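You operate a simulated robot arm through the tools that you are given. There is no shell and no other tool.

Carry out the task below with a simulated robot arm. There is one attempt and no reset: what you move stays moved.

Task
Put things in order on the narrow table. At the end: the green glue stick stands where the blue glue stick stood; the clear steel jar is on the silver foil plate; the felt dabber stands where the clear steel jar stood; the blue glue stick stands where the felt dabber stood; whatever was shut is shut again. Leave all else as you found it, and nothing knocked over.

Only the result counts: the job must be done as asked and must still hold three seconds after the hand-in. Knocking over, shifting, dropping, spilling or breaking anything else fails it.

Robot
A 7-joint arm with a two-finger parallel gripper, fixed in place. Base frame: the origin is at the foot of the arm, x ahead of it, y to its left, z up; the work surface is at about z = 0. Lengths are in m, angles in rad, forces in N, time in s.
With the tool pointing down near the work surface it reaches from about 0.24 to 0.62 m from the base axis. Its first joint turns from -1.152 to 1.152 rad. Payload 2.6 kg.
The TCP is the grasp point between the finger pads, 0.03 m short of the fingertips. In the tool frame z runs along the fingers and y along their closing line. Largest opening 0.094 m; finger width 0.028, thickness 0.01; the body of the gripper, 0.05 by 0.096 m, starts 0.055 m behind the TCP.
Orientation is that of the tool frame in the base frame, as a unit quaternion [w, x, y, z]. With the fingers straight down and closing along the base's y, the tool's x points along the base's -x, its y along +y and its z along -z.

Tools
- The arm moves only by the tool send_rows. Its argument "targets" is a list that holds one entry, the list of rows, each a list of 7 numbers: the shift along the base's x, y, z in m, then the turn, a rotation vector about the base's x, y, z in rad, then the finger opening in m, from 0 to 0.094. In form: [[[dx, dy, dz, rx, ry, rz, jaw], ...]]. A call has 1 to 20 rows; each row shifts and turns the commanded pose from where the row before left it. A row lasts 0.2 s, in which the tool goes at most 0.05 m and 0.15 rad; a call with a longer step from one row to the next is refused whole, and so is a gripper value outside its range. Where a pose cannot be reached the arm comes as near as it can. A force on the tool above 40 N (or 10 N above the force at the start of the call, whichever is more), or a blocked arm, ends the call early, and 0.2 s more pass. The fingers move at their own pace (about 0.072 m/s each) and stop on an object; they squeeze with about 34 N. The grip force told is the motor's: it shows also when the fingers shut on nothing. Time passes only in rows, and 0.2 s behind the last, so rows that do not move let the fingers close. It gives the time, the measured TCP pose, the force on the tool (base axes), the opening and the grip force at its end, in the units of the frame above (readings bear some noise), with the torque about the TCP (base axes, N m) and any sound that the robot's microphone picked up.
- Cameras (640 x 400 px; columns grow to the right, rows downward): "scene" is fixed at [0.0292, 0.4265, 0.5706]; the picture's right is [-0.84, -0.55, 0.00], its down [-0.29, 0.44, -0.85] and it looks along [0.47, -0.71, -0.53] (base axes); focal length 343 px, centre (320, 200). "wrist" rides on the gripper at [0.076, 0.014, -0.102] in the tool frame; the picture's right is [-0.18, 0.98, 0.00], its down [-0.75, -0.14, -0.64] and it looks along [-0.63, -0.12, 0.77] (tool axes); focal length 243 px, centre (320, 200). There is no depth. A picture from a camera that has moved, and an enlarged one, comes with that camera's place and axes in the base frame and with its lens.
- capture(camera): a new picture of that camera. It takes no simulated time.
- zoom(camera, box): a new picture of the part [left, top, right, bottom] of that camera's present view, enlarged. It takes no simulated time.
- hand_in(): hands the job in; it is judged then, once.

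Nothing tells you positions but the pictures and the camera data. Unless the task says otherwise, let go and move clear before handing in.

The tools are called after ">>>" as name(argument=value, ...) on one line, values as JSON. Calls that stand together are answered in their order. send_rows: Moves the arm, as the interface text tells. Its arguments: {"type":"object","properties":{"targets":{"type":"array"}},"required":["targets"]} The other tools are called the same way: capture (camera) takes a picture; zoom (camera, box) takes an enlarged picture of a part of a camera's view; hand_in () hands the job in.

At the start:

```text
t: 0.0
position: [0.3599, -0.1397, 0.2923]
orientation: [0.001, 0.001, 1.0, 0.0]
ft_force: [0.6, -0.2, -0.4]
ft_torque: [-0.02, 0.05, -0.03]
finger_gap: 0.094
gripper_force: 0.1
```

scene: 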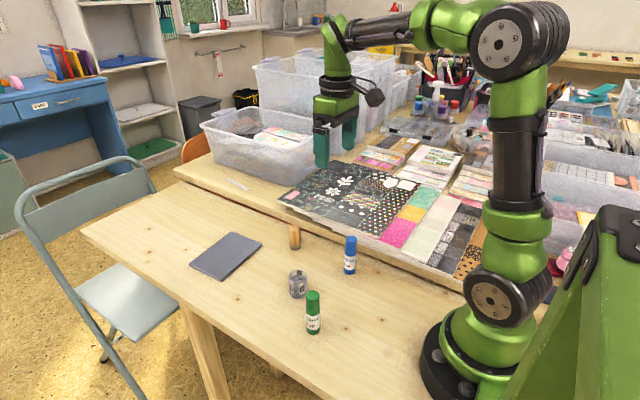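
wrist: 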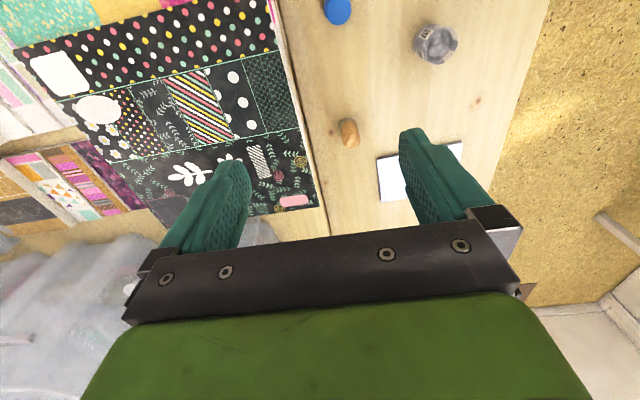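

I see a narrow table with a green glue stick, a blue glue stick, a clear/steel jar, a brown felt dabber and a grey foil plate. I'll zoom in to pin down the positions before moving.

>>> zoom(camera="scene", box=[180, 210, 380, 350])

>>> zoom(camera="wrist", box=[300, 0, 500, 220])

>>> zoom(camera="scene", box=[260, 220, 360, 340])

```text
2.86 times, centred on (280, 280) of scene
camera zoom: at [0.0292, 0.4265, 0.5706], right [-0.84, -0.55, 0.0], down [-0.29, 0.44, -0.85], along [0.47, -0.71, -0.53], focal length 980 px, centre (434, -29)
```

zoom: 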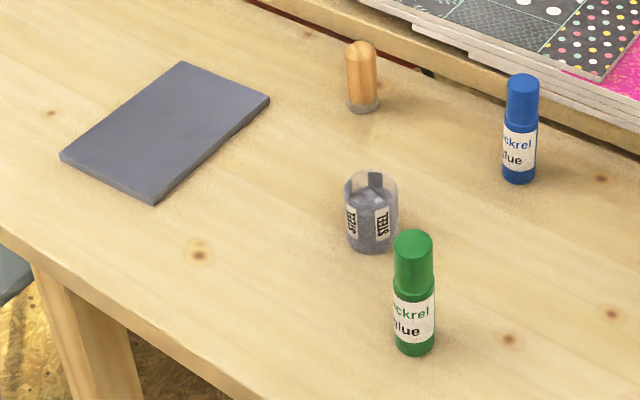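

```text
1.82 times, centred on (400, 110) of wrist
camera zoom: at [0.286, -0.1256, 0.3942], right [0.18, 0.98, 0.0], down [0.75, -0.14, 0.64], along [0.63, -0.12, -0.77], focal length 441 px, centre (174, 364)
```

zoom: 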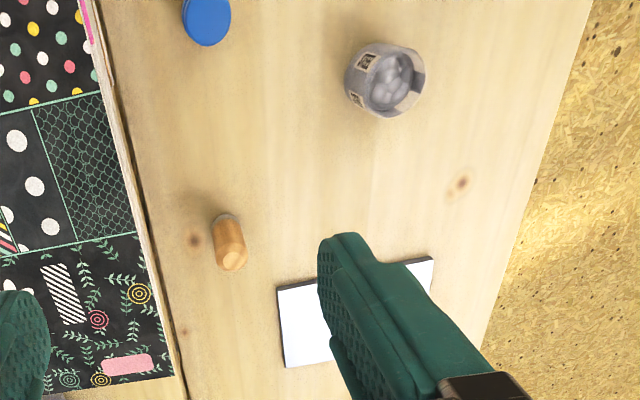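

```text
3.33 times, centred on (310, 280) of scene
camera zoom: at [0.0292, 0.4265, 0.5706], right [-0.84, -0.55, 0.0], down [-0.29, 0.44, -0.85], along [0.47, -0.71, -0.53], focal length 1143 px, centre (353, -67)
```

zoom: 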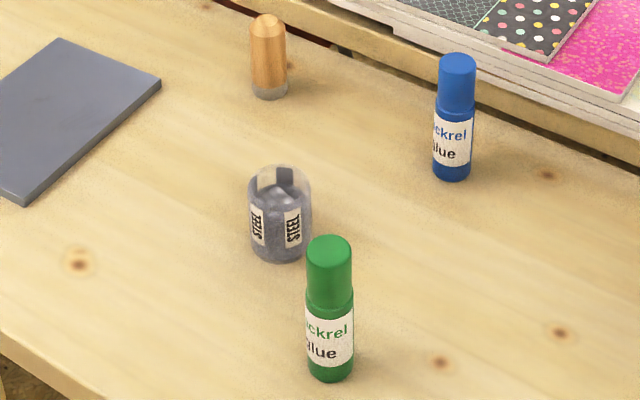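

The order that needs no parking spot is jar → plate, dabber → jar's spot, blue → dabber's spot, green → blue's spot. I'll take tighter close-ups to refine positions and check lids and caps.

>>> zoom(camera="scene", box=[275, 260, 335, 340])

>>> zoom(camera="scene", box=[280, 215, 365, 280])

>>> zoom(camera="scene", box=[180, 220, 270, 290])

>>> zoom(camera="wrist", box=[400, 10, 470, 80])

>>> zoom(camera="wrist", box=[300, 90, 400, 170])

```text
5.00 times, centred on (305, 300) of scene
camera zoom: at [0.0292, 0.4265, 0.5706], right [-0.84, -0.55, 0.0], down [-0.29, 0.44, -0.85], along [0.47, -0.71, -0.53], focal length 1714 px, centre (395, -300)
```

zoom: 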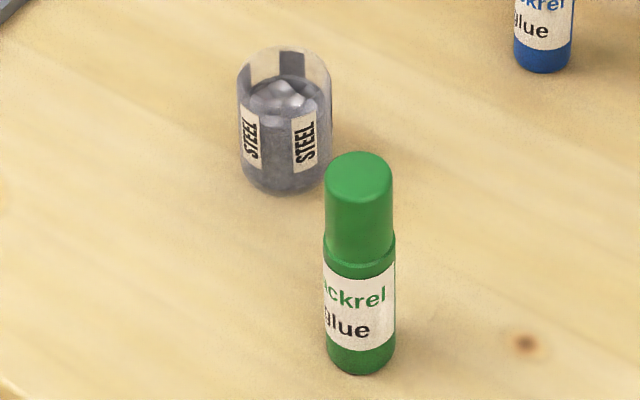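

```text
6.15 times, centred on (322, 248) of scene
camera zoom: at [0.0292, 0.4265, 0.5706], right [-0.84, -0.55, 0.0], down [-0.29, 0.44, -0.85], along [0.47, -0.71, -0.53], focal length 2110 px, centre (305, -92)
```

zoom: 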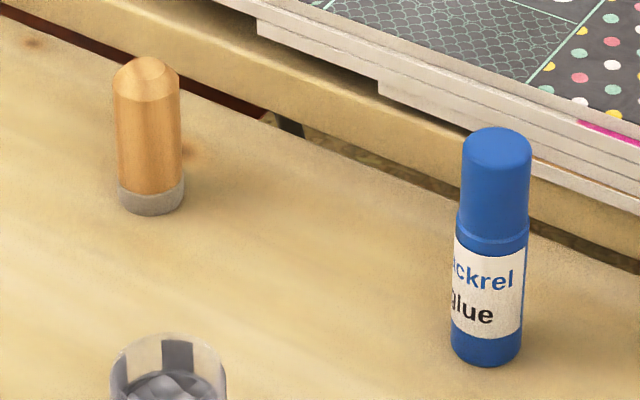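

```text
5.71 times, centred on (225, 255) of scene
camera zoom: at [0.0292, 0.4265, 0.5706], right [-0.84, -0.55, 0.0], down [-0.29, 0.44, -0.85], along [0.47, -0.71, -0.53], focal length 1959 px, centre (863, -114)
```

zoom: 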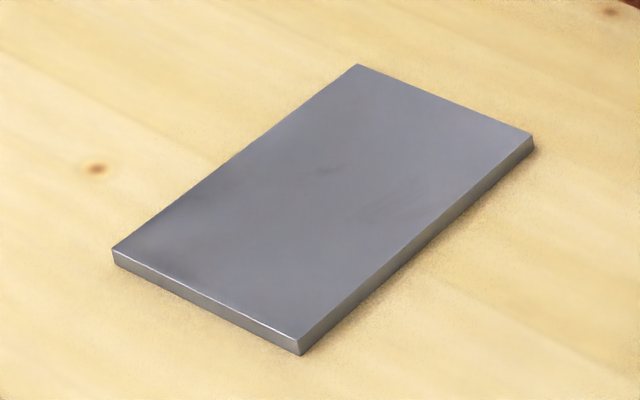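

```text
5.71 times, centred on (435, 45) of wrist
camera zoom: at [0.286, -0.1256, 0.3942], right [0.18, 0.98, 0.0], down [0.75, -0.14, 0.64], along [0.63, -0.12, -0.77], focal length 1386 px, centre (-337, 1086)
```

zoom: 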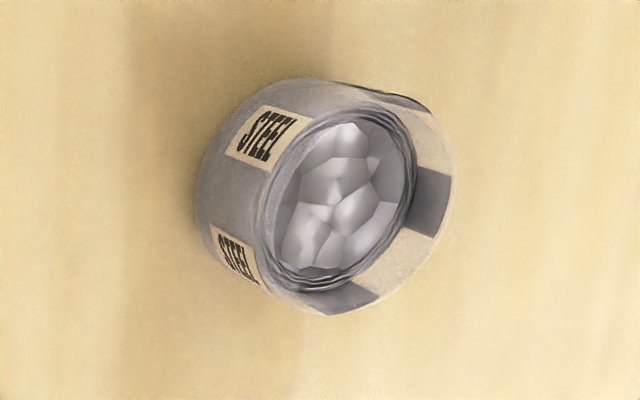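

```text
5.00 times, centred on (350, 130) of wrist
camera zoom: at [0.286, -0.1256, 0.3942], right [0.18, 0.98, 0.0], down [0.75, -0.14, 0.64], along [0.63, -0.12, -0.77], focal length 1213 px, centre (170, 550)
```

zoom: 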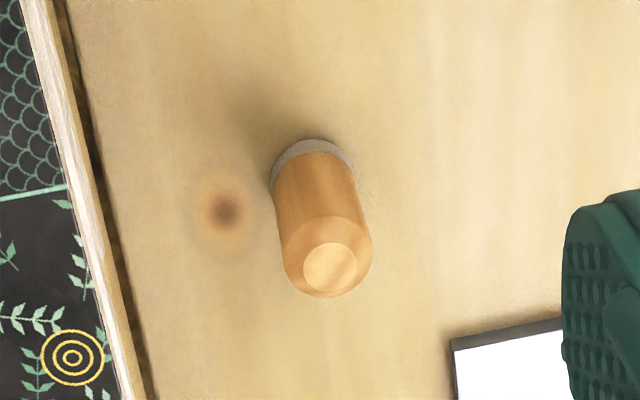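

The jar is open-topped and full of steel bits, so I'll carry it level. I put it near (0.36, 0.01), with the dabber near (0.46, -0.11), blue near (0.30, -0.115), green near (0.28, 0.07) and the plate centred near (0.58, 0.01). I'll hover over the jar to refine its position with the wrist camera.

>>> send_rows(targets=[[[0, 0.0302, -0.022, 0, 0, 0, 0.094], [0, 0.0302, -0.022, 0, 0, 0, 0.094], [0, 0.0302, -0.022, 0, 0, 0, 0.094], [0, 0.0302, -0.022, 0, 0, 0, 0.094], [0, 0.0302, -0.022, 0, 0, 0, 0.094], [0, 0, 0, 0, 0, 0, 0.094], [0, 0, 0, 0, 0, 0, 0.094]]])

>>> capture(camera="wrist")

>>> capture(camera="scene")

```text
t: 1.6
position: [0.3613, 0.0123, 0.1826]
orientation: [0.0, 0.0, 1.0, 0.0]
ft_force: [0.3, 0.0, 0.2]
ft_torque: [-0.02, -0.01, -0.01]
finger_gap: 0.094
gripper_force: 0.1
```

```text
taken
camera wrist: at [0.286, 0.0258, 0.2856], right [0.18, 0.98, 0.0], down [0.75, -0.14, 0.64], along [0.63, -0.12, -0.77], focal length 243 px, centre (320, 200)
```

wrist: 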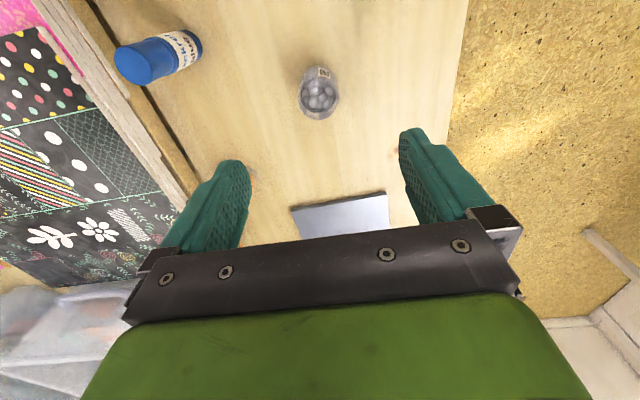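

```text
taken
```

scene: 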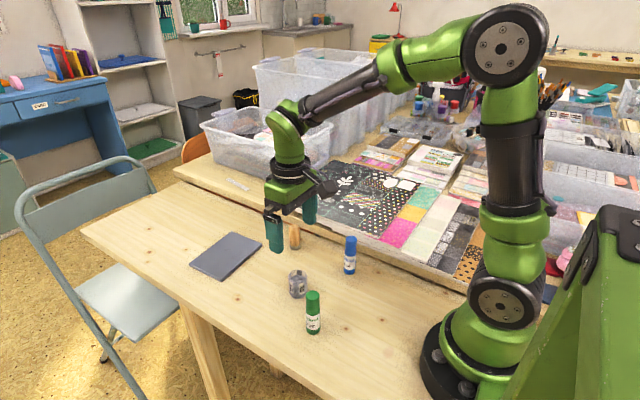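

The gripper is hovering roughly over the jar. I'll zoom the wrist view to measure the jar and plate.

>>> zoom(camera="wrist", box=[270, 50, 370, 130])

>>> zoom(camera="wrist", box=[240, 120, 440, 250])

>>> zoom(camera="scene", box=[250, 200, 350, 340])

```text
5.00 times, centred on (320, 90) of wrist
camera zoom: at [0.286, 0.0258, 0.2856], right [0.18, 0.98, 0.0], down [0.75, -0.14, 0.64], along [0.63, -0.12, -0.77], focal length 1213 px, centre (320, 750)
```

zoom: 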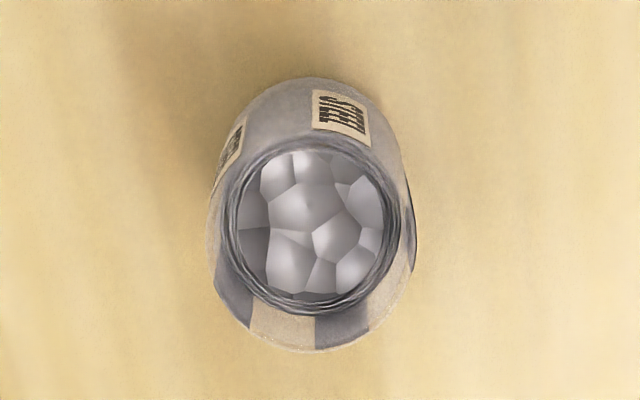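

```text
3.08 times, centred on (340, 185) of wrist
camera zoom: at [0.286, 0.0258, 0.2856], right [0.18, 0.98, 0.0], down [0.75, -0.14, 0.64], along [0.63, -0.12, -0.77], focal length 746 px, centre (258, 246)
```

zoom: 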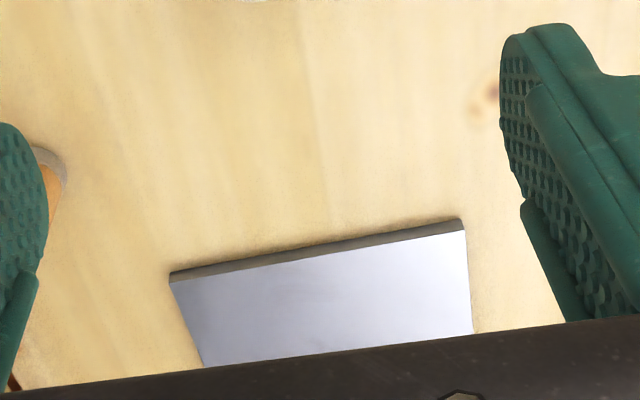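

```text
2.86 times, centred on (300, 270) of scene
camera zoom: at [0.0292, 0.4265, 0.5706], right [-0.84, -0.55, 0.0], down [-0.29, 0.44, -0.85], along [0.47, -0.71, -0.53], focal length 980 px, centre (377, 0)
```

zoom: 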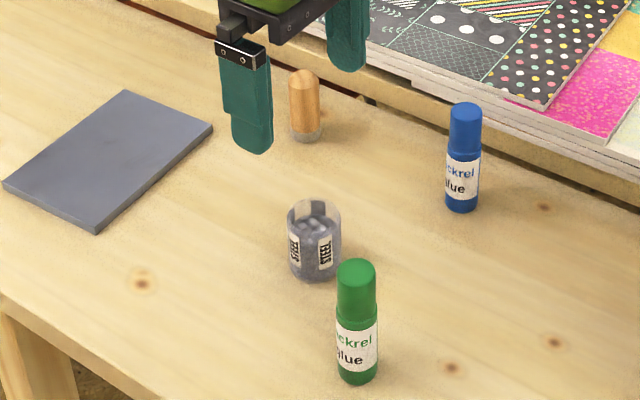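

The wrist view puts the jar at about (0.360, 0.0105), dead between the open fingers. I'll lower partway so the fingers straddle it, then check alignment.

>>> send_rows(targets=[[[-0.0015, -0.001, -0.03, 0, 0, 0, 0.094], [0, 0, -0.03, 0, 0, 0, 0.094], [0, 0, -0.03, 0, 0, 0, 0.094], [0, 0, -0.02, 0, 0, 0, 0.094], [0, 0, 0, 0, 0, 0, 0.094], [0, 0, 0, 0, 0, 0, 0.094]]])

>>> capture(camera="wrist")

>>> zoom(camera="scene", box=[250, 200, 350, 340])

```text
t: 3.0
position: [0.3587, 0.0101, 0.0699]
orientation: [0.0, 0.002, 1.0, 0.001]
ft_force: [-0.5, -0.3, -0.4]
ft_torque: [0.0, -0.03, 0.04]
finger_gap: 0.0942
gripper_force: 0.0
```

```text
taken
camera wrist: at [0.2837, 0.0241, 0.1728], right [0.18, 0.98, 0.0], down [0.75, -0.14, 0.64], along [0.63, -0.12, -0.77], focal length 243 px, centre (320, 200)
```

wrist: 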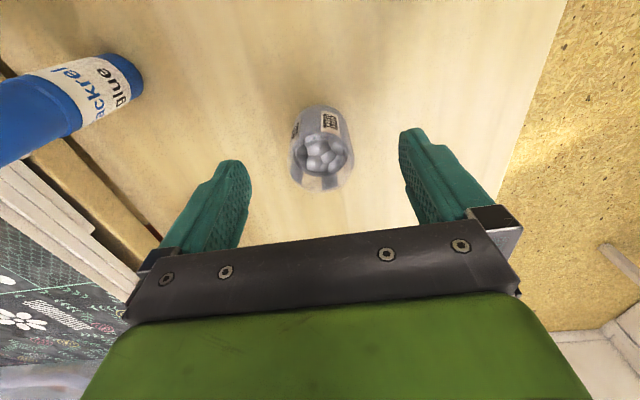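

```text
2.86 times, centred on (300, 270) of scene
camera zoom: at [0.0292, 0.4265, 0.5706], right [-0.84, -0.55, 0.0], down [-0.29, 0.44, -0.85], along [0.47, -0.71, -0.53], focal length 980 px, centre (377, 0)
```

zoom: 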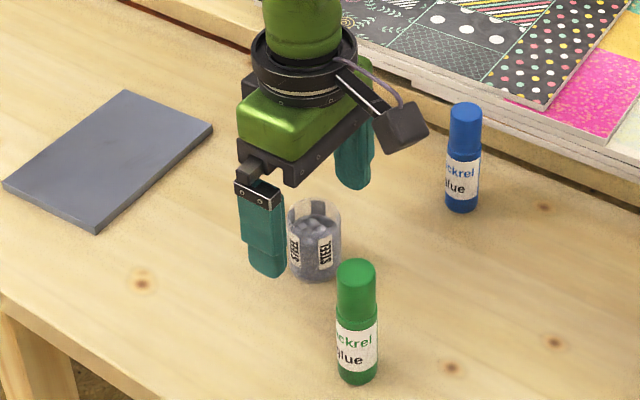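

The fingers straddle the jar with good clearance on both sides. I'll zoom in to measure the jar's position along x.

>>> zoom(camera="wrist", box=[220, 90, 420, 215])

```text
3.20 times, centred on (320, 152) of wrist
camera zoom: at [0.2837, 0.0241, 0.1728], right [0.18, 0.98, 0.0], down [0.75, -0.14, 0.64], along [0.63, -0.12, -0.77], focal length 776 px, centre (320, 352)
```

zoom: 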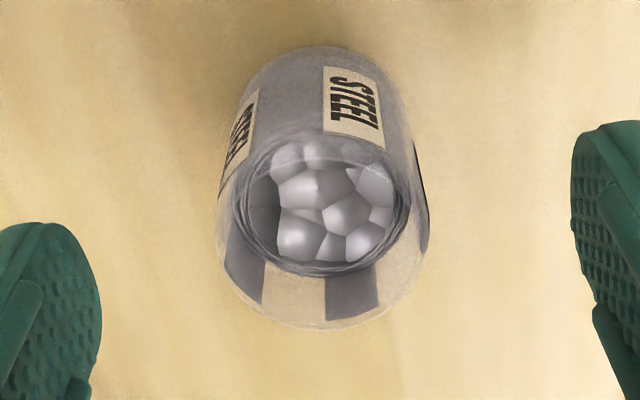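

Combining both cameras puts the jar at about (0.358, 0.011), some 5 cm tall, and the gripper is centred on it. I'll descend to z≈0.04, then close gently and watch the forces.

>>> send_rows(targets=[[[0, 0.0005, -0.01, 0, 0, 0, 0.094], [0, 0, -0.01, 0, 0, 0, 0.094], [0, 0, -0.01, 0, 0, 0, 0.094], [0, 0, 0, 0, 0, 0, 0.094], [0, 0, 0, 0, 0, 0, 0.094]]])

>>> capture(camera="wrist")

>>> zoom(camera="scene", box=[250, 220, 350, 340])

```text
t: 4.2
position: [0.3589, 0.0114, 0.0407]
orientation: [0.0, 0.0, 1.0, 0.0]
ft_force: [-0.1, -0.1, -0.1]
ft_torque: [0.0, -0.01, -0.01]
finger_gap: 0.094
gripper_force: 0.1
```

```text
taken
camera wrist: at [0.284, 0.025, 0.1436], right [0.18, 0.98, 0.0], down [0.75, -0.14, 0.64], along [0.63, -0.12, -0.77], focal length 243 px, centre (320, 200)
```

wrist: 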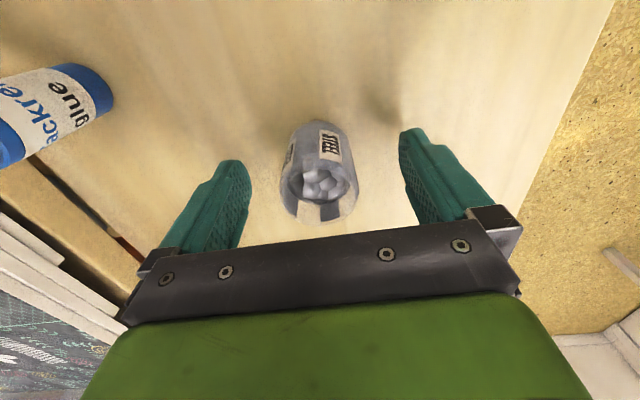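

```text
3.33 times, centred on (300, 280) of scene
camera zoom: at [0.0292, 0.4265, 0.5706], right [-0.84, -0.55, 0.0], down [-0.29, 0.44, -0.85], along [0.47, -0.71, -0.53], focal length 1143 px, centre (387, -67)
```

zoom: 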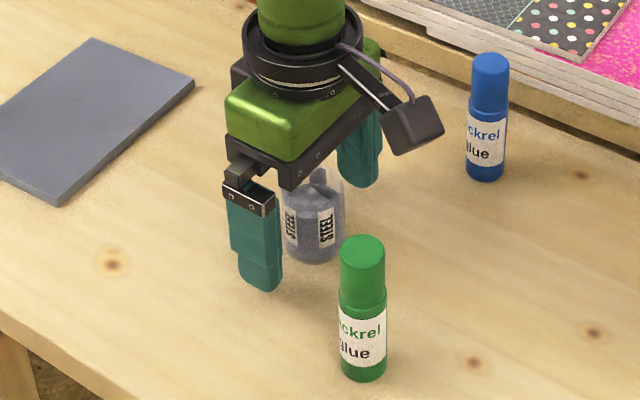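

The jar is centred between the fingers, with its rim just under the palm. Closing on it now.

>>> send_rows(targets=[[[0, 0, 0, 0, 0, 0, 0.07], [0, 0, 0, 0, 0, 0, 0.05], [0, 0, 0, 0, 0, 0, 0.035], [0, 0, 0, 0, 0, 0, 0.02], [0, 0, 0, 0, 0, 0, 0.02], [0, 0, 0, 0, 0, 0, 0.02]]])

>>> zoom(camera="wrist", box=[220, 90, 420, 240])

>>> zoom(camera="scene", box=[250, 220, 350, 340])

```text
t: 5.6
position: [0.3585, 0.0105, 0.0403]
orientation: [0.0, 0.0, 1.0, 0.0]
ft_force: [-0.3, 1.0, 0.3]
ft_torque: [-0.01, -0.01, -0.01]
finger_gap: 0.0381
gripper_force: 33.4
```

```text
2.67 times, centred on (320, 165) of wrist
camera zoom: at [0.2841, 0.025, 0.1438], right [0.18, 0.98, 0.0], down [0.75, -0.14, 0.64], along [0.63, -0.12, -0.77], focal length 647 px, centre (320, 293)
```

zoom: 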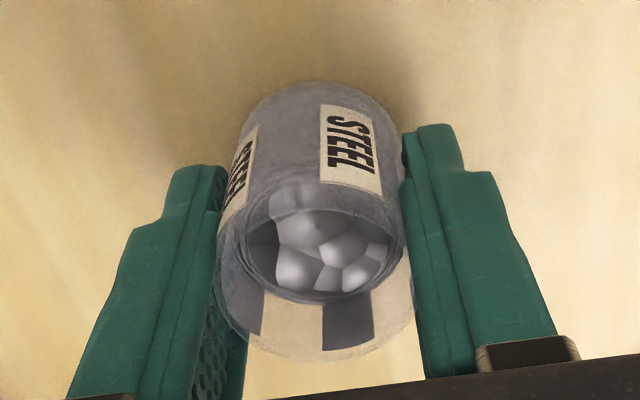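

```text
3.33 times, centred on (300, 280) of scene
camera zoom: at [0.0292, 0.4265, 0.5706], right [-0.84, -0.55, 0.0], down [-0.29, 0.44, -0.85], along [0.47, -0.71, -0.53], focal length 1143 px, centre (387, -67)
```

zoom: 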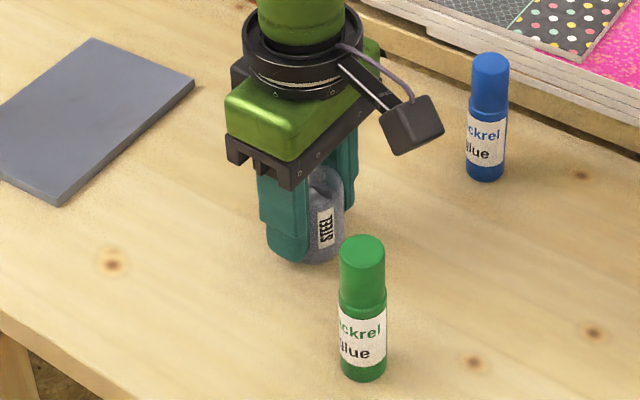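

Gripped: the jar is 38 mm across, and its original spot is about (0.3595, 0.011). I'll lift it slowly and straight up.

>>> send_rows(targets=[[[0, 0, 0.005, 0, 0, 0, 0.02], [0, 0, 0.01, 0, 0, 0, 0.02], [0, 0, 0.015, 0, 0, 0, 0.02], [0, 0, 0.015, 0, 0, 0, 0.02], [0, 0, 0.01, 0, 0, 0, 0.02], [0, 0, 0, 0, 0, 0, 0.02], [0, 0, 0, 0, 0, 0, 0.02]]])

>>> capture(camera="wrist")

>>> capture(camera="scene")

```text
t: 7.2
position: [0.36, 0.0115, 0.0965]
orientation: [0.0, -0.001, 1.0, 0.0]
ft_force: [0.0, 0.6, -0.8]
ft_torque: [-0.02, 0.01, 0.05]
finger_gap: 0.0375
gripper_force: 34.0
```

```text
taken
camera wrist: at [0.284, 0.0245, 0.1997], right [0.18, 0.98, 0.0], down [0.75, -0.14, 0.64], along [0.63, -0.12, -0.77], focal length 243 px, centre (320, 200)
```

wrist: 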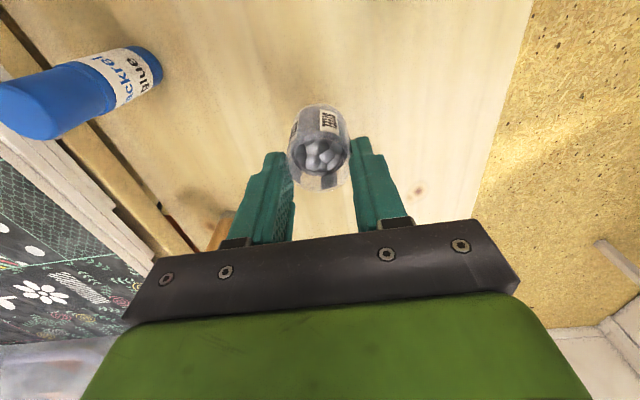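

```text
taken
```

scene: 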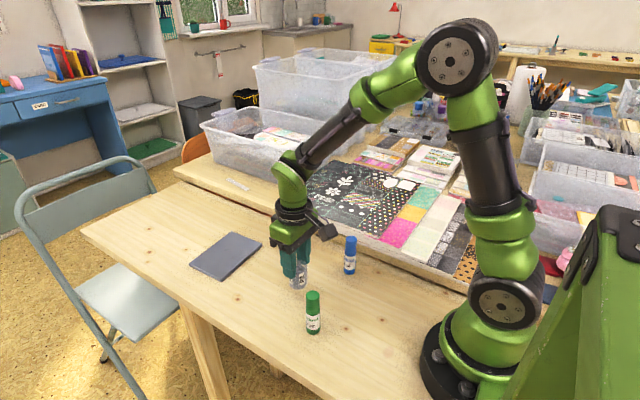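

The jar sits lower between the fingers than before, so it may be slipping. I'll look closely before doing anything else.

>>> zoom(camera="wrist", box=[220, 80, 420, 240])

>>> zoom(camera="scene", box=[250, 220, 350, 340])

```text
2.50 times, centred on (320, 160) of wrist
camera zoom: at [0.284, 0.0245, 0.1997], right [0.18, 0.98, 0.0], down [0.75, -0.14, 0.64], along [0.63, -0.12, -0.77], focal length 606 px, centre (320, 300)
```

zoom: 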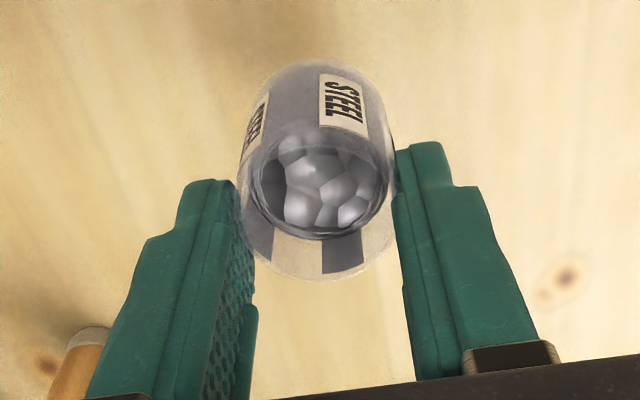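

```text
3.33 times, centred on (300, 280) of scene
camera zoom: at [0.0292, 0.4265, 0.5706], right [-0.84, -0.55, 0.0], down [-0.29, 0.44, -0.85], along [0.47, -0.71, -0.53], focal length 1143 px, centre (387, -67)
```

zoom: 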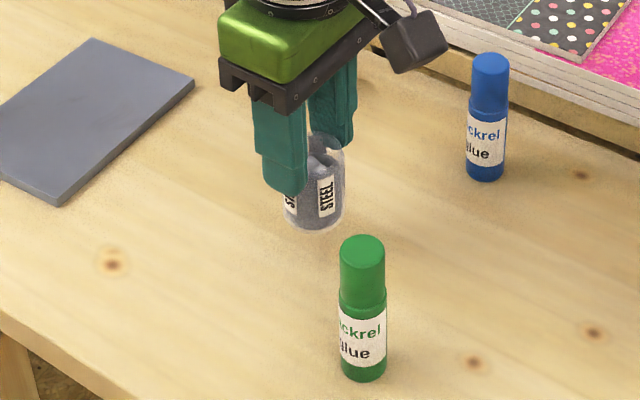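

The jar has slipped about 3 cm down in the grip, and only its top edge is still held, roughly 2.5 cm above the table. I'll lower it back down carefully before regrasping.

>>> send_rows(targets=[[[0, 0, -0.01, 0, 0, 0, 0.02], [0, 0, -0.01, 0, 0, 0, 0.02]]])

>>> zoom(camera="wrist", box=[220, 80, 420, 240])

>>> zoom(camera="scene", box=[250, 220, 350, 340])

```text
t: 7.8
position: [0.3579, 0.0102, 0.0758]
orientation: [0.001, -0.001, 1.0, 0.0]
ft_force: [0.0, -1.2, -1.9]
ft_torque: [-0.02, -0.01, -0.01]
finger_gap: 0.0369
gripper_force: 34.0
```

```text
2.50 times, centred on (320, 160) of wrist
camera zoom: at [0.2838, 0.0245, 0.1788], right [0.18, 0.98, 0.0], down [0.75, -0.14, 0.64], along [0.63, -0.12, -0.77], focal length 606 px, centre (320, 300)
```

zoom: 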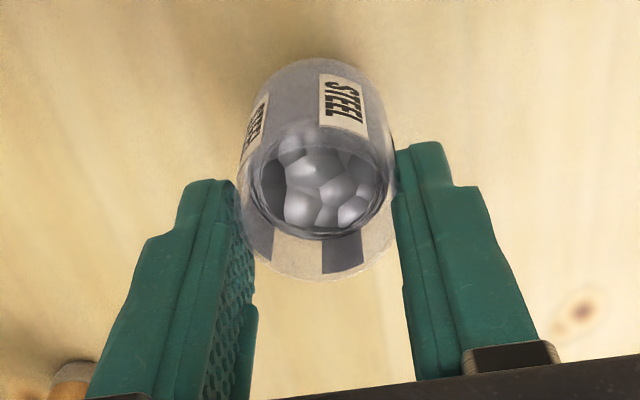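

```text
3.33 times, centred on (300, 280) of scene
camera zoom: at [0.0292, 0.4265, 0.5706], right [-0.84, -0.55, 0.0], down [-0.29, 0.44, -0.85], along [0.47, -0.71, -0.53], focal length 1143 px, centre (387, -67)
```

zoom: 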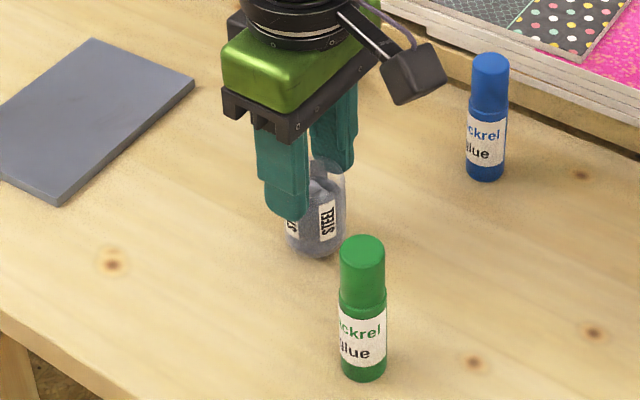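

It is holding now and sits just above the table, about 6 mm. I'll lower it the last few millimetres in tiny steps and watch for contact.

>>> send_rows(targets=[[[0, 0, -0.002, 0, 0, 0, 0.02], [0, 0, -0.002, 0, 0, 0, 0.02], [0, 0, 0, 0, 0, 0, 0.02]]])

>>> zoom(camera="wrist", box=[270, 80, 370, 160])

>>> zoom(camera="scene", box=[270, 250, 330, 310])

```text
t: 8.6
position: [0.3591, 0.0102, 0.0728]
orientation: [0.001, 0.001, 1.0, 0.0]
ft_force: [-0.1, -0.1, -0.8]
ft_torque: [-0.02, -0.01, 0.04]
finger_gap: 0.0371
gripper_force: 33.9
```

```text
5.00 times, centred on (320, 120) of wrist
camera zoom: at [0.2843, 0.0241, 0.1755], right [0.18, 0.98, 0.0], down [0.75, -0.14, 0.64], along [0.63, -0.12, -0.77], focal length 1213 px, centre (320, 600)
```

zoom: 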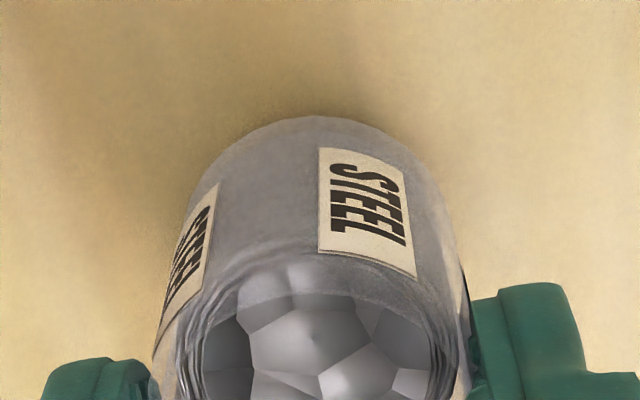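

```text
6.67 times, centred on (300, 280) of scene
camera zoom: at [0.0292, 0.4265, 0.5706], right [-0.84, -0.55, 0.0], down [-0.29, 0.44, -0.85], along [0.47, -0.71, -0.53], focal length 2286 px, centre (453, -333)
```

zoom: 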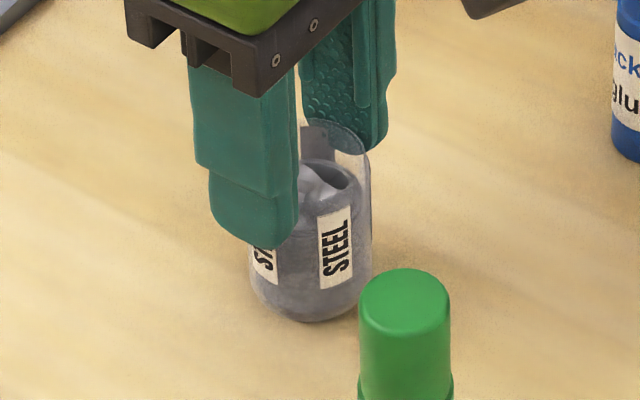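

The jar base is now about 1–2 mm above the table or just touching. I'll finish lowering in 1 mm steps and read the force.

>>> send_rows(targets=[[[0, 0, -0.001, 0, 0, 0, 0.02], [0, 0, -0.001, 0, 0, 0, 0.02], [0, 0, -0.001, 0, 0, 0, 0.02], [0, 0, 0, 0, 0, 0, 0.02]]])

>>> zoom(camera="wrist", box=[270, 80, 370, 160])

>>> zoom(camera="scene", box=[270, 250, 330, 310])

```text
t: 9.6
position: [0.3599, 0.0111, 0.0696]
orientation: [0.0, 0.001, 1.0, 0.0]
ft_force: [-1.2, 0.4, 2.5]
ft_torque: [-0.06, 0.05, 0.01]
finger_gap: 0.0372
gripper_force: 34.4
```

```text
5.00 times, centred on (320, 120) of wrist
camera zoom: at [0.2845, 0.0246, 0.172], right [0.19, 0.98, 0.0], down [0.75, -0.14, 0.64], along [0.63, -0.12, -0.77], focal length 1213 px, centre (320, 600)
```

zoom: 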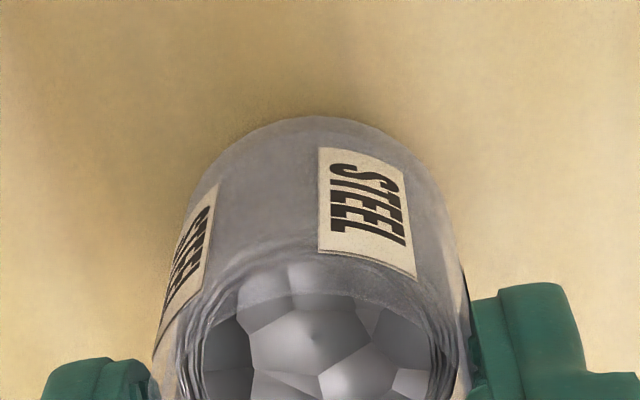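

```text
6.67 times, centred on (300, 280) of scene
camera zoom: at [0.0292, 0.4265, 0.5706], right [-0.84, -0.55, 0.0], down [-0.29, 0.44, -0.85], along [0.47, -0.71, -0.53], focal length 2286 px, centre (453, -333)
```

zoom: 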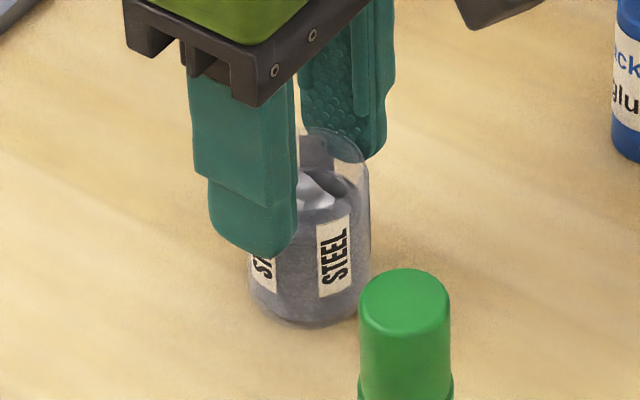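

The jar is back on the table, upright and at its original spot. I'll open, go down for a deeper grip, and test-lift just a few millimetres to see how it behaves.

>>> send_rows(targets=[[[0, 0, 0, 0, 0, 0, 0.045], [0, 0, 0, 0, 0, 0, 0.065], [0, 0, 0, 0, 0, 0, 0.065], [0, 0, -0.01, 0, 0, 0, 0.065], [0, 0, -0.01, 0, 0, 0, 0.065], [0, 0, -0.012, 0, 0, 0, 0.065], [0, 0, 0, 0, 0, 0, 0.065], [0, 0, 0, 0, 0, 0, 0.065]]])

>>> zoom(camera="wrist", box=[220, 90, 420, 240])

>>> zoom(camera="scene", box=[270, 240, 330, 310])

```text
t: 11.4
position: [0.3597, 0.0114, 0.0384]
orientation: [0.0, 0.001, 1.0, -0.001]
ft_force: [0.1, 0.1, 0.0]
ft_torque: [0.0, -0.03, 0.01]
finger_gap: 0.0647
gripper_force: 0.1
```

```text
2.67 times, centred on (320, 165) of wrist
camera zoom: at [0.2846, 0.0247, 0.1402], right [0.18, 0.98, 0.0], down [0.75, -0.14, 0.64], along [0.63, -0.12, -0.77], focal length 647 px, centre (320, 293)
```

zoom: 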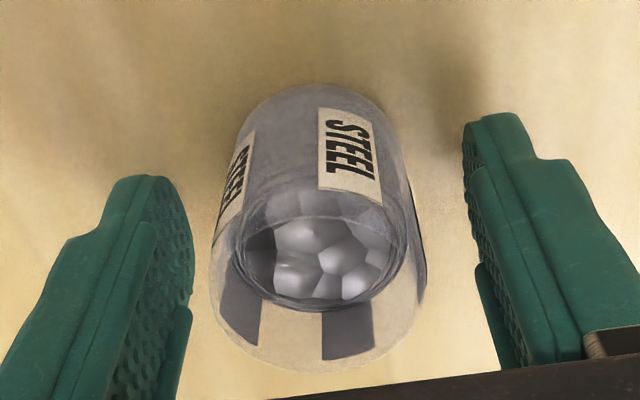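

```text
5.71 times, centred on (300, 275) of scene
camera zoom: at [0.0292, 0.4265, 0.5706], right [-0.84, -0.55, 0.0], down [-0.29, 0.44, -0.85], along [0.47, -0.71, -0.53], focal length 1959 px, centre (434, -229)
```

zoom: 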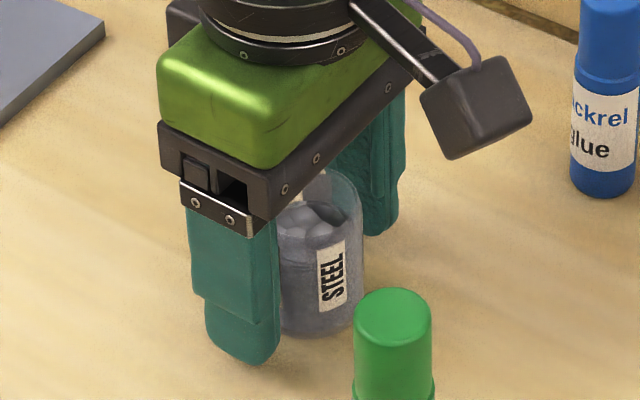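

The jar is upright between the fingers. Closing now, with a tiny test-lift.

>>> send_rows(targets=[[[0, 0, 0, 0, 0, 0, 0.045], [0, 0, 0, 0, 0, 0, 0.02], [0, 0, 0, 0, 0, 0, 0.0], [0, 0, 0, 0, 0, 0, 0.0], [0, 0, 0, 0, 0, 0, 0.0], [0, 0, 0, 0, 0, 0, 0.0]]])

>>> zoom(camera="wrist", box=[220, 90, 420, 240])

>>> send_rows(targets=[[[0, 0, 0.002, 0, 0, 0, 0.0], [0, 0, 0.002, 0, 0, 0, 0.0], [0, 0, 0.002, 0, 0, 0, 0.0]]])

>>> zoom(camera="wrist", box=[220, 90, 420, 240])

>>> zoom(camera="scene", box=[270, 240, 330, 310])

```text
t: 12.8
position: [0.3597, 0.0107, 0.0371]
orientation: [0.0, 0.0, 1.0, 0.001]
ft_force: [0.0, 0.4, 0.6]
ft_torque: [-0.06, 0.0, -0.02]
finger_gap: 0.0385
gripper_force: 34.0
```

```text
2.67 times, centred on (320, 165) of wrist
camera zoom: at [0.2846, 0.0247, 0.1404], right [0.18, 0.98, 0.0], down [0.75, -0.14, 0.64], along [0.63, -0.12, -0.77], focal length 647 px, centre (320, 293)
```

zoom: 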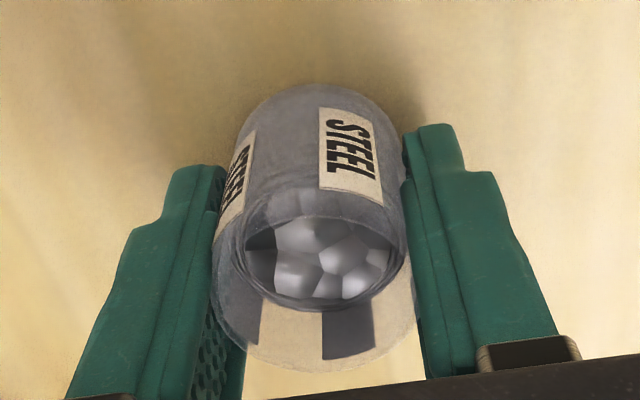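

```text
t: 13.6
position: [0.361, 0.0098, 0.0434]
orientation: [0.0, 0.001, 1.0, 0.0]
ft_force: [0.4, -0.6, -0.6]
ft_torque: [-0.03, -0.02, 0.02]
finger_gap: 0.0383
gripper_force: 34.2
```

```text
2.67 times, centred on (320, 165) of wrist
camera zoom: at [0.285, 0.0248, 0.1466], right [0.18, 0.98, 0.0], down [0.75, -0.14, 0.64], along [0.63, -0.12, -0.77], focal length 647 px, centre (320, 293)
```

zoom: 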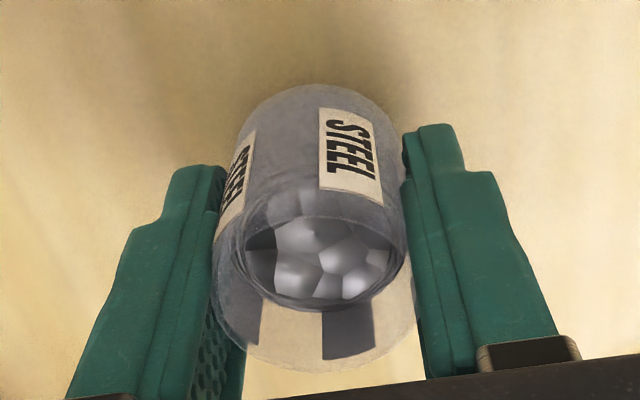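

```text
5.71 times, centred on (300, 275) of scene
camera zoom: at [0.0292, 0.4265, 0.5706], right [-0.84, -0.55, 0.0], down [-0.29, 0.44, -0.85], along [0.47, -0.71, -0.53], focal length 1959 px, centre (434, -229)
```

zoom: 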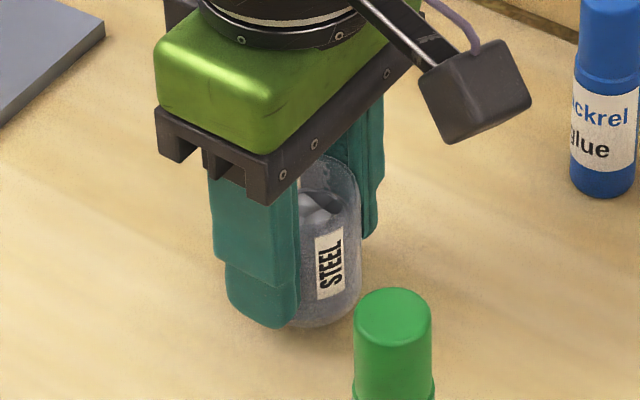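

With a slow lift there was no slip at all; the wrist view is unchanged. I'll keep lifting in small steps, checking as I go.

>>> send_rows(targets=[[[0, 0, 0.002, 0, 0, 0, 0.0], [0, 0, 0.002, 0, 0, 0, 0.0], [0, 0, 0.002, 0, 0, 0, 0.0], [0, 0, 0.002, 0, 0, 0, 0.0]]])

>>> zoom(camera="wrist", box=[220, 90, 420, 240])

>>> zoom(camera="scene", box=[270, 240, 330, 310])

```text
t: 14.6
position: [0.3594, 0.0111, 0.0515]
orientation: [0.001, 0.001, 1.0, -0.001]
ft_force: [-0.4, 0.1, -0.9]
ft_torque: [0.02, -0.02, 0.01]
finger_gap: 0.0384
gripper_force: 33.6
```

```text
2.67 times, centred on (320, 165) of wrist
camera zoom: at [0.2845, 0.0246, 0.1541], right [0.19, 0.98, 0.0], down [0.75, -0.14, 0.64], along [0.63, -0.12, -0.77], focal length 647 px, centre (320, 293)
```

zoom: 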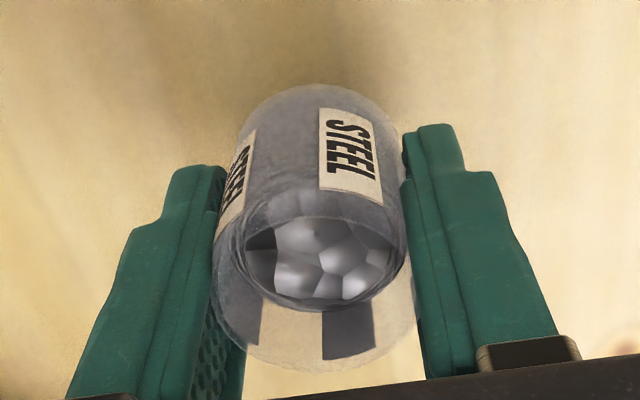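

```text
5.71 times, centred on (300, 275) of scene
camera zoom: at [0.0292, 0.4265, 0.5706], right [-0.84, -0.55, 0.0], down [-0.29, 0.44, -0.85], along [0.47, -0.71, -0.53], focal length 1959 px, centre (434, -229)
```

zoom: 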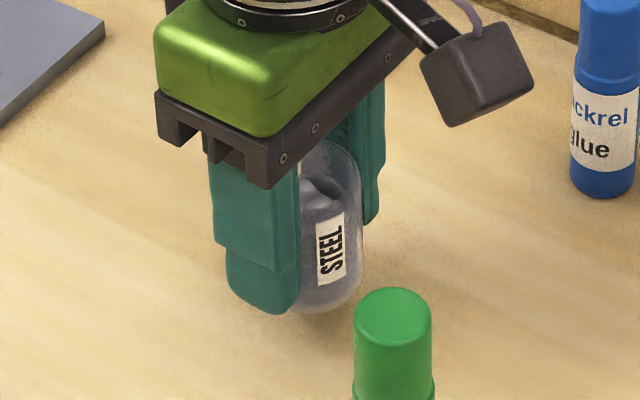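

No slip after 14 mm. I'll lift a little more at the same slow pace, then start moving gently toward the plate.

>>> send_rows(targets=[[[0, 0, 0.002, 0, 0, 0, 0.0], [0, 0, 0.003, 0, 0, 0, 0.0], [0, 0, 0.003, 0, 0, 0, 0.0], [0, 0, 0.003, 0, 0, 0, 0.0], [0, 0, 0.002, 0, 0, 0, 0.0], [0.003, 0, 0, 0, 0, 0, 0.0], [0.006, 0, 0, 0, 0, 0, 0.0], [0.008, 0, 0, 0, 0, 0, 0.0], [0.006, 0, 0, 0, 0, 0, 0.0], [0.003, 0, 0, 0, 0, 0, 0.0]]])

>>> zoom(camera="wrist", box=[220, 90, 420, 240])

>>> zoom(camera="scene", box=[250, 220, 350, 340])

```text
t: 16.8
position: [0.3861, 0.0109, 0.0649]
orientation: [0.0, 0.0, 1.0, -0.001]
ft_force: [0.6, 0.4, -0.6]
ft_torque: [0.03, -0.01, 0.0]
finger_gap: 0.0385
gripper_force: 34.1
```

```text
2.67 times, centred on (320, 165) of wrist
camera zoom: at [0.311, 0.0245, 0.1676], right [0.18, 0.98, 0.0], down [0.75, -0.14, 0.64], along [0.63, -0.12, -0.77], focal length 647 px, centre (320, 293)
```

zoom: 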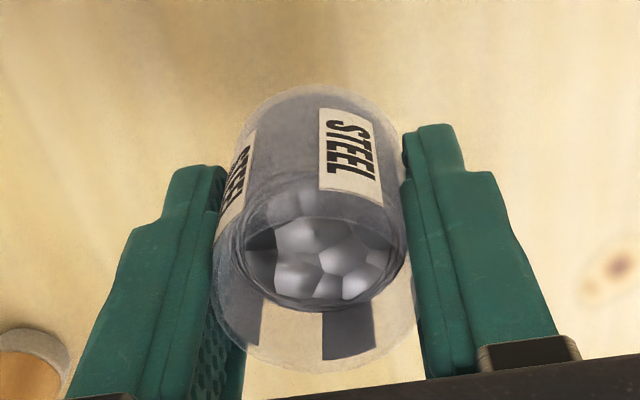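

```text
3.33 times, centred on (300, 280) of scene
camera zoom: at [0.0292, 0.4265, 0.5706], right [-0.84, -0.55, 0.0], down [-0.29, 0.44, -0.85], along [0.47, -0.71, -0.53], focal length 1143 px, centre (387, -67)
```

zoom: 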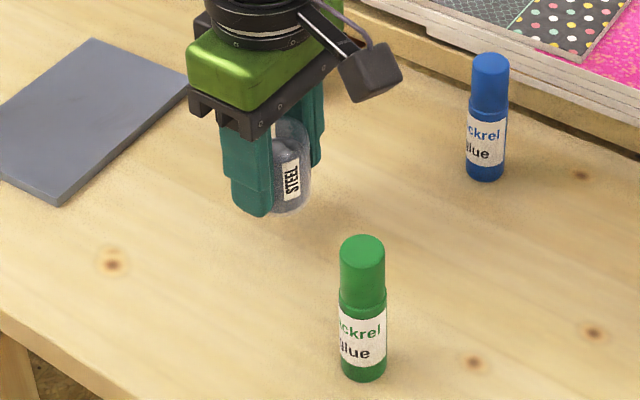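

Still firmly held, with the jar's base about 2.8 cm up. I'll continue slowly to above the plate.

>>> send_rows(targets=[[[0.005, 0, 0, 0, 0, 0, 0.0], [0.008, 0, 0, 0, 0, 0, 0.0], [0.01, 0, 0, 0, 0, 0, 0.0], [0.01, 0, 0, 0, 0, 0, 0.0], [0.01, 0, 0, 0, 0, 0, 0.0], [0.01, 0, 0, 0, 0, 0, 0.0], [0.01, 0, 0, 0, 0, 0, 0.0], [0.01, 0, 0, 0, 0, 0, 0.0], [0.01, 0, 0, 0, 0, 0, 0.0], [0.008, 0, 0, 0, 0, 0, 0.0], [0.005, 0, 0, 0, 0, 0, 0.0]]])

>>> zoom(camera="wrist", box=[220, 90, 420, 240])

>>> zoom(camera="scene", box=[180, 190, 300, 290])

```text
t: 19.2
position: [0.4822, 0.0111, 0.0641]
orientation: [0.0, -0.001, 1.0, 0.001]
ft_force: [0.7, -0.7, -0.2]
ft_torque: [-0.04, 0.0, 0.01]
finger_gap: 0.0384
gripper_force: 34.0
```

```text
2.67 times, centred on (320, 165) of wrist
camera zoom: at [0.4069, 0.0243, 0.1669], right [0.18, 0.98, 0.0], down [0.75, -0.14, 0.64], along [0.63, -0.12, -0.77], focal length 647 px, centre (320, 293)
```

zoom: 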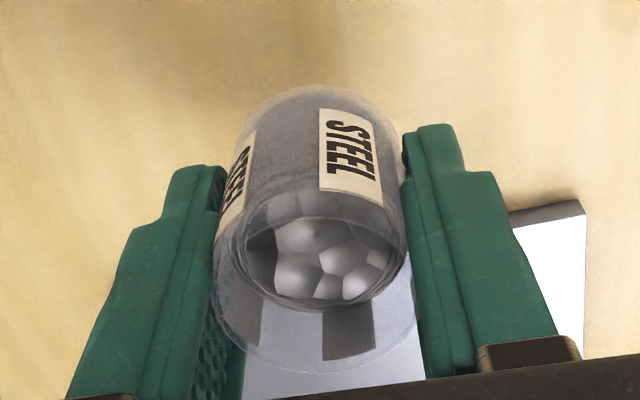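

```text
4.00 times, centred on (240, 240) of scene
camera zoom: at [0.0292, 0.4265, 0.5706], right [-0.84, -0.55, 0.0], down [-0.29, 0.44, -0.85], along [0.47, -0.71, -0.53], focal length 1372 px, centre (640, 40)
```

zoom: 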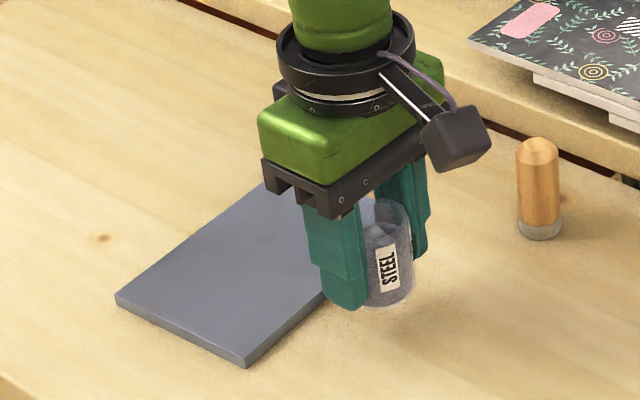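

Holding steady, with the plate just ahead. Continuing the last 9 cm to over its centre.

>>> send_rows(targets=[[[0.005, 0, 0, 0, 0, 0, 0.0], [0.008, 0, 0, 0, 0, 0, 0.0], [0.01, 0, 0, 0, 0, 0, 0.0], [0.01, 0, 0, 0, 0, 0, 0.0], [0.01, 0, 0, 0, 0, 0, 0.0], [0.01, 0, 0, 0, 0, 0, 0.0], [0.01, 0, 0, 0, 0, 0, 0.0], [0.01, 0, 0, 0, 0, 0, 0.0], [0.008, 0, 0, 0, 0, 0, 0.0], [0.006, 0, 0, 0, 0, 0, 0.0], [0.003, 0, 0, 0, 0, 0, 0.0], [0, 0, 0, 0, 0, 0, 0.0]]])

>>> zoom(camera="wrist", box=[180, 60, 460, 240])

>>> zoom(camera="scene", box=[180, 190, 300, 290])

```text
t: 21.8
position: [0.5717, 0.0102, 0.0643]
orientation: [0.0, 0.0, 1.0, 0.0]
ft_force: [0.4, 0.2, -1.5]
ft_torque: [-0.02, -0.02, -0.03]
finger_gap: 0.0383
gripper_force: 34.1
```

```text
2.22 times, centred on (320, 150) of wrist
camera zoom: at [0.4963, 0.0253, 0.1665], right [0.18, 0.98, 0.0], down [0.75, -0.14, 0.64], along [0.63, -0.12, -0.77], focal length 539 px, centre (320, 311)
```

zoom: 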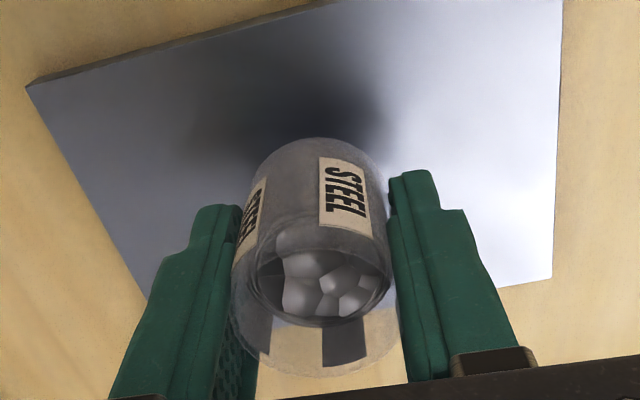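

```text
4.00 times, centred on (240, 240) of scene
camera zoom: at [0.0292, 0.4265, 0.5706], right [-0.84, -0.55, 0.0], down [-0.29, 0.44, -0.85], along [0.47, -0.71, -0.53], focal length 1372 px, centre (640, 40)
```

zoom: 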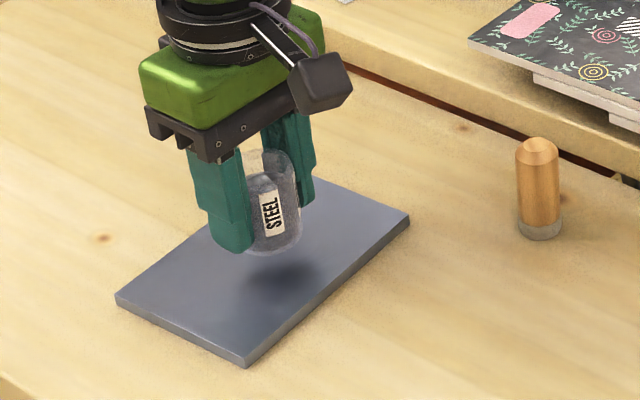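

The jar is over the middle of the plate, about 17 mm above it. I'll lower slowly, then in 1 mm steps until contact.

>>> send_rows(targets=[[[0, 0, -0.002, 0, 0, 0, 0.0], [0, 0, -0.003, 0, 0, 0, 0.0], [0, 0, -0.003, 0, 0, 0, 0.0], [0, 0, -0.003, 0, 0, 0, 0.0], [0, 0, -0.002, 0, 0, 0, 0.0], [0, 0, 0, 0, 0, 0, 0.0]]])

>>> zoom(camera="scene", box=[200, 220, 270, 270])

```text
t: 23.2
position: [0.5718, 0.0108, 0.0513]
orientation: [0.0, 0.0, 1.0, -0.001]
ft_force: [0.2, -0.9, 0.1]
ft_torque: [0.02, -0.03, -0.03]
finger_gap: 0.0384
gripper_force: 33.7
```

```text
8.00 times, centred on (235, 245) of scene
camera zoom: at [0.0292, 0.4265, 0.5706], right [-0.84, -0.55, 0.0], down [-0.29, 0.44, -0.85], along [0.47, -0.71, -0.53], focal length 2743 px, centre (1000, -160)
```

zoom: 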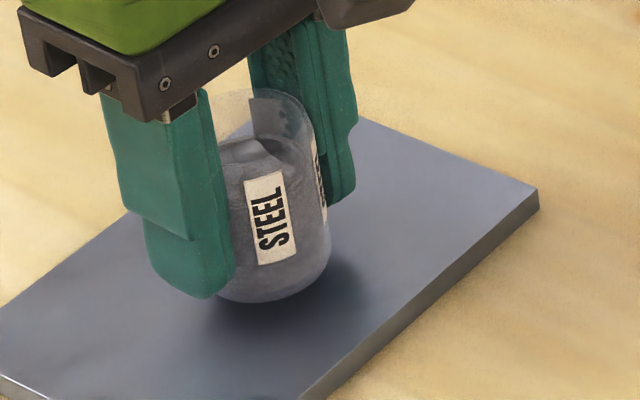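

A few millimetres remain. Stepping down by 1 mm.

>>> send_rows(targets=[[[0, 0, -0.001, 0, 0, 0, 0.0], [0, 0, -0.001, 0, 0, 0, 0.0], [0, 0, -0.001, 0, 0, 0, 0.0], [0, 0, 0, 0, 0, 0, 0.0]]])

>>> zoom(camera="scene", box=[200, 220, 270, 270])

```text
t: 24.2
position: [0.5713, 0.0102, 0.0484]
orientation: [0.001, 0.001, 1.0, 0.0]
ft_force: [0.0, 0.1, -0.3]
ft_torque: [-0.02, 0.01, 0.02]
finger_gap: 0.0383
gripper_force: 34.4
```

```text
8.00 times, centred on (235, 245) of scene
camera zoom: at [0.0292, 0.4265, 0.5706], right [-0.84, -0.55, 0.0], down [-0.29, 0.44, -0.85], along [0.47, -0.71, -0.53], focal length 2743 px, centre (1000, -160)
```

zoom: 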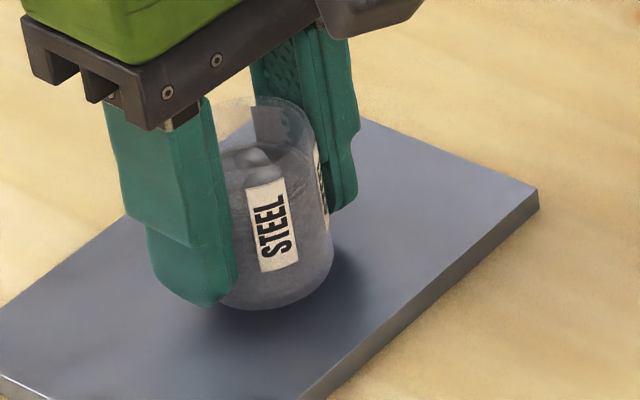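

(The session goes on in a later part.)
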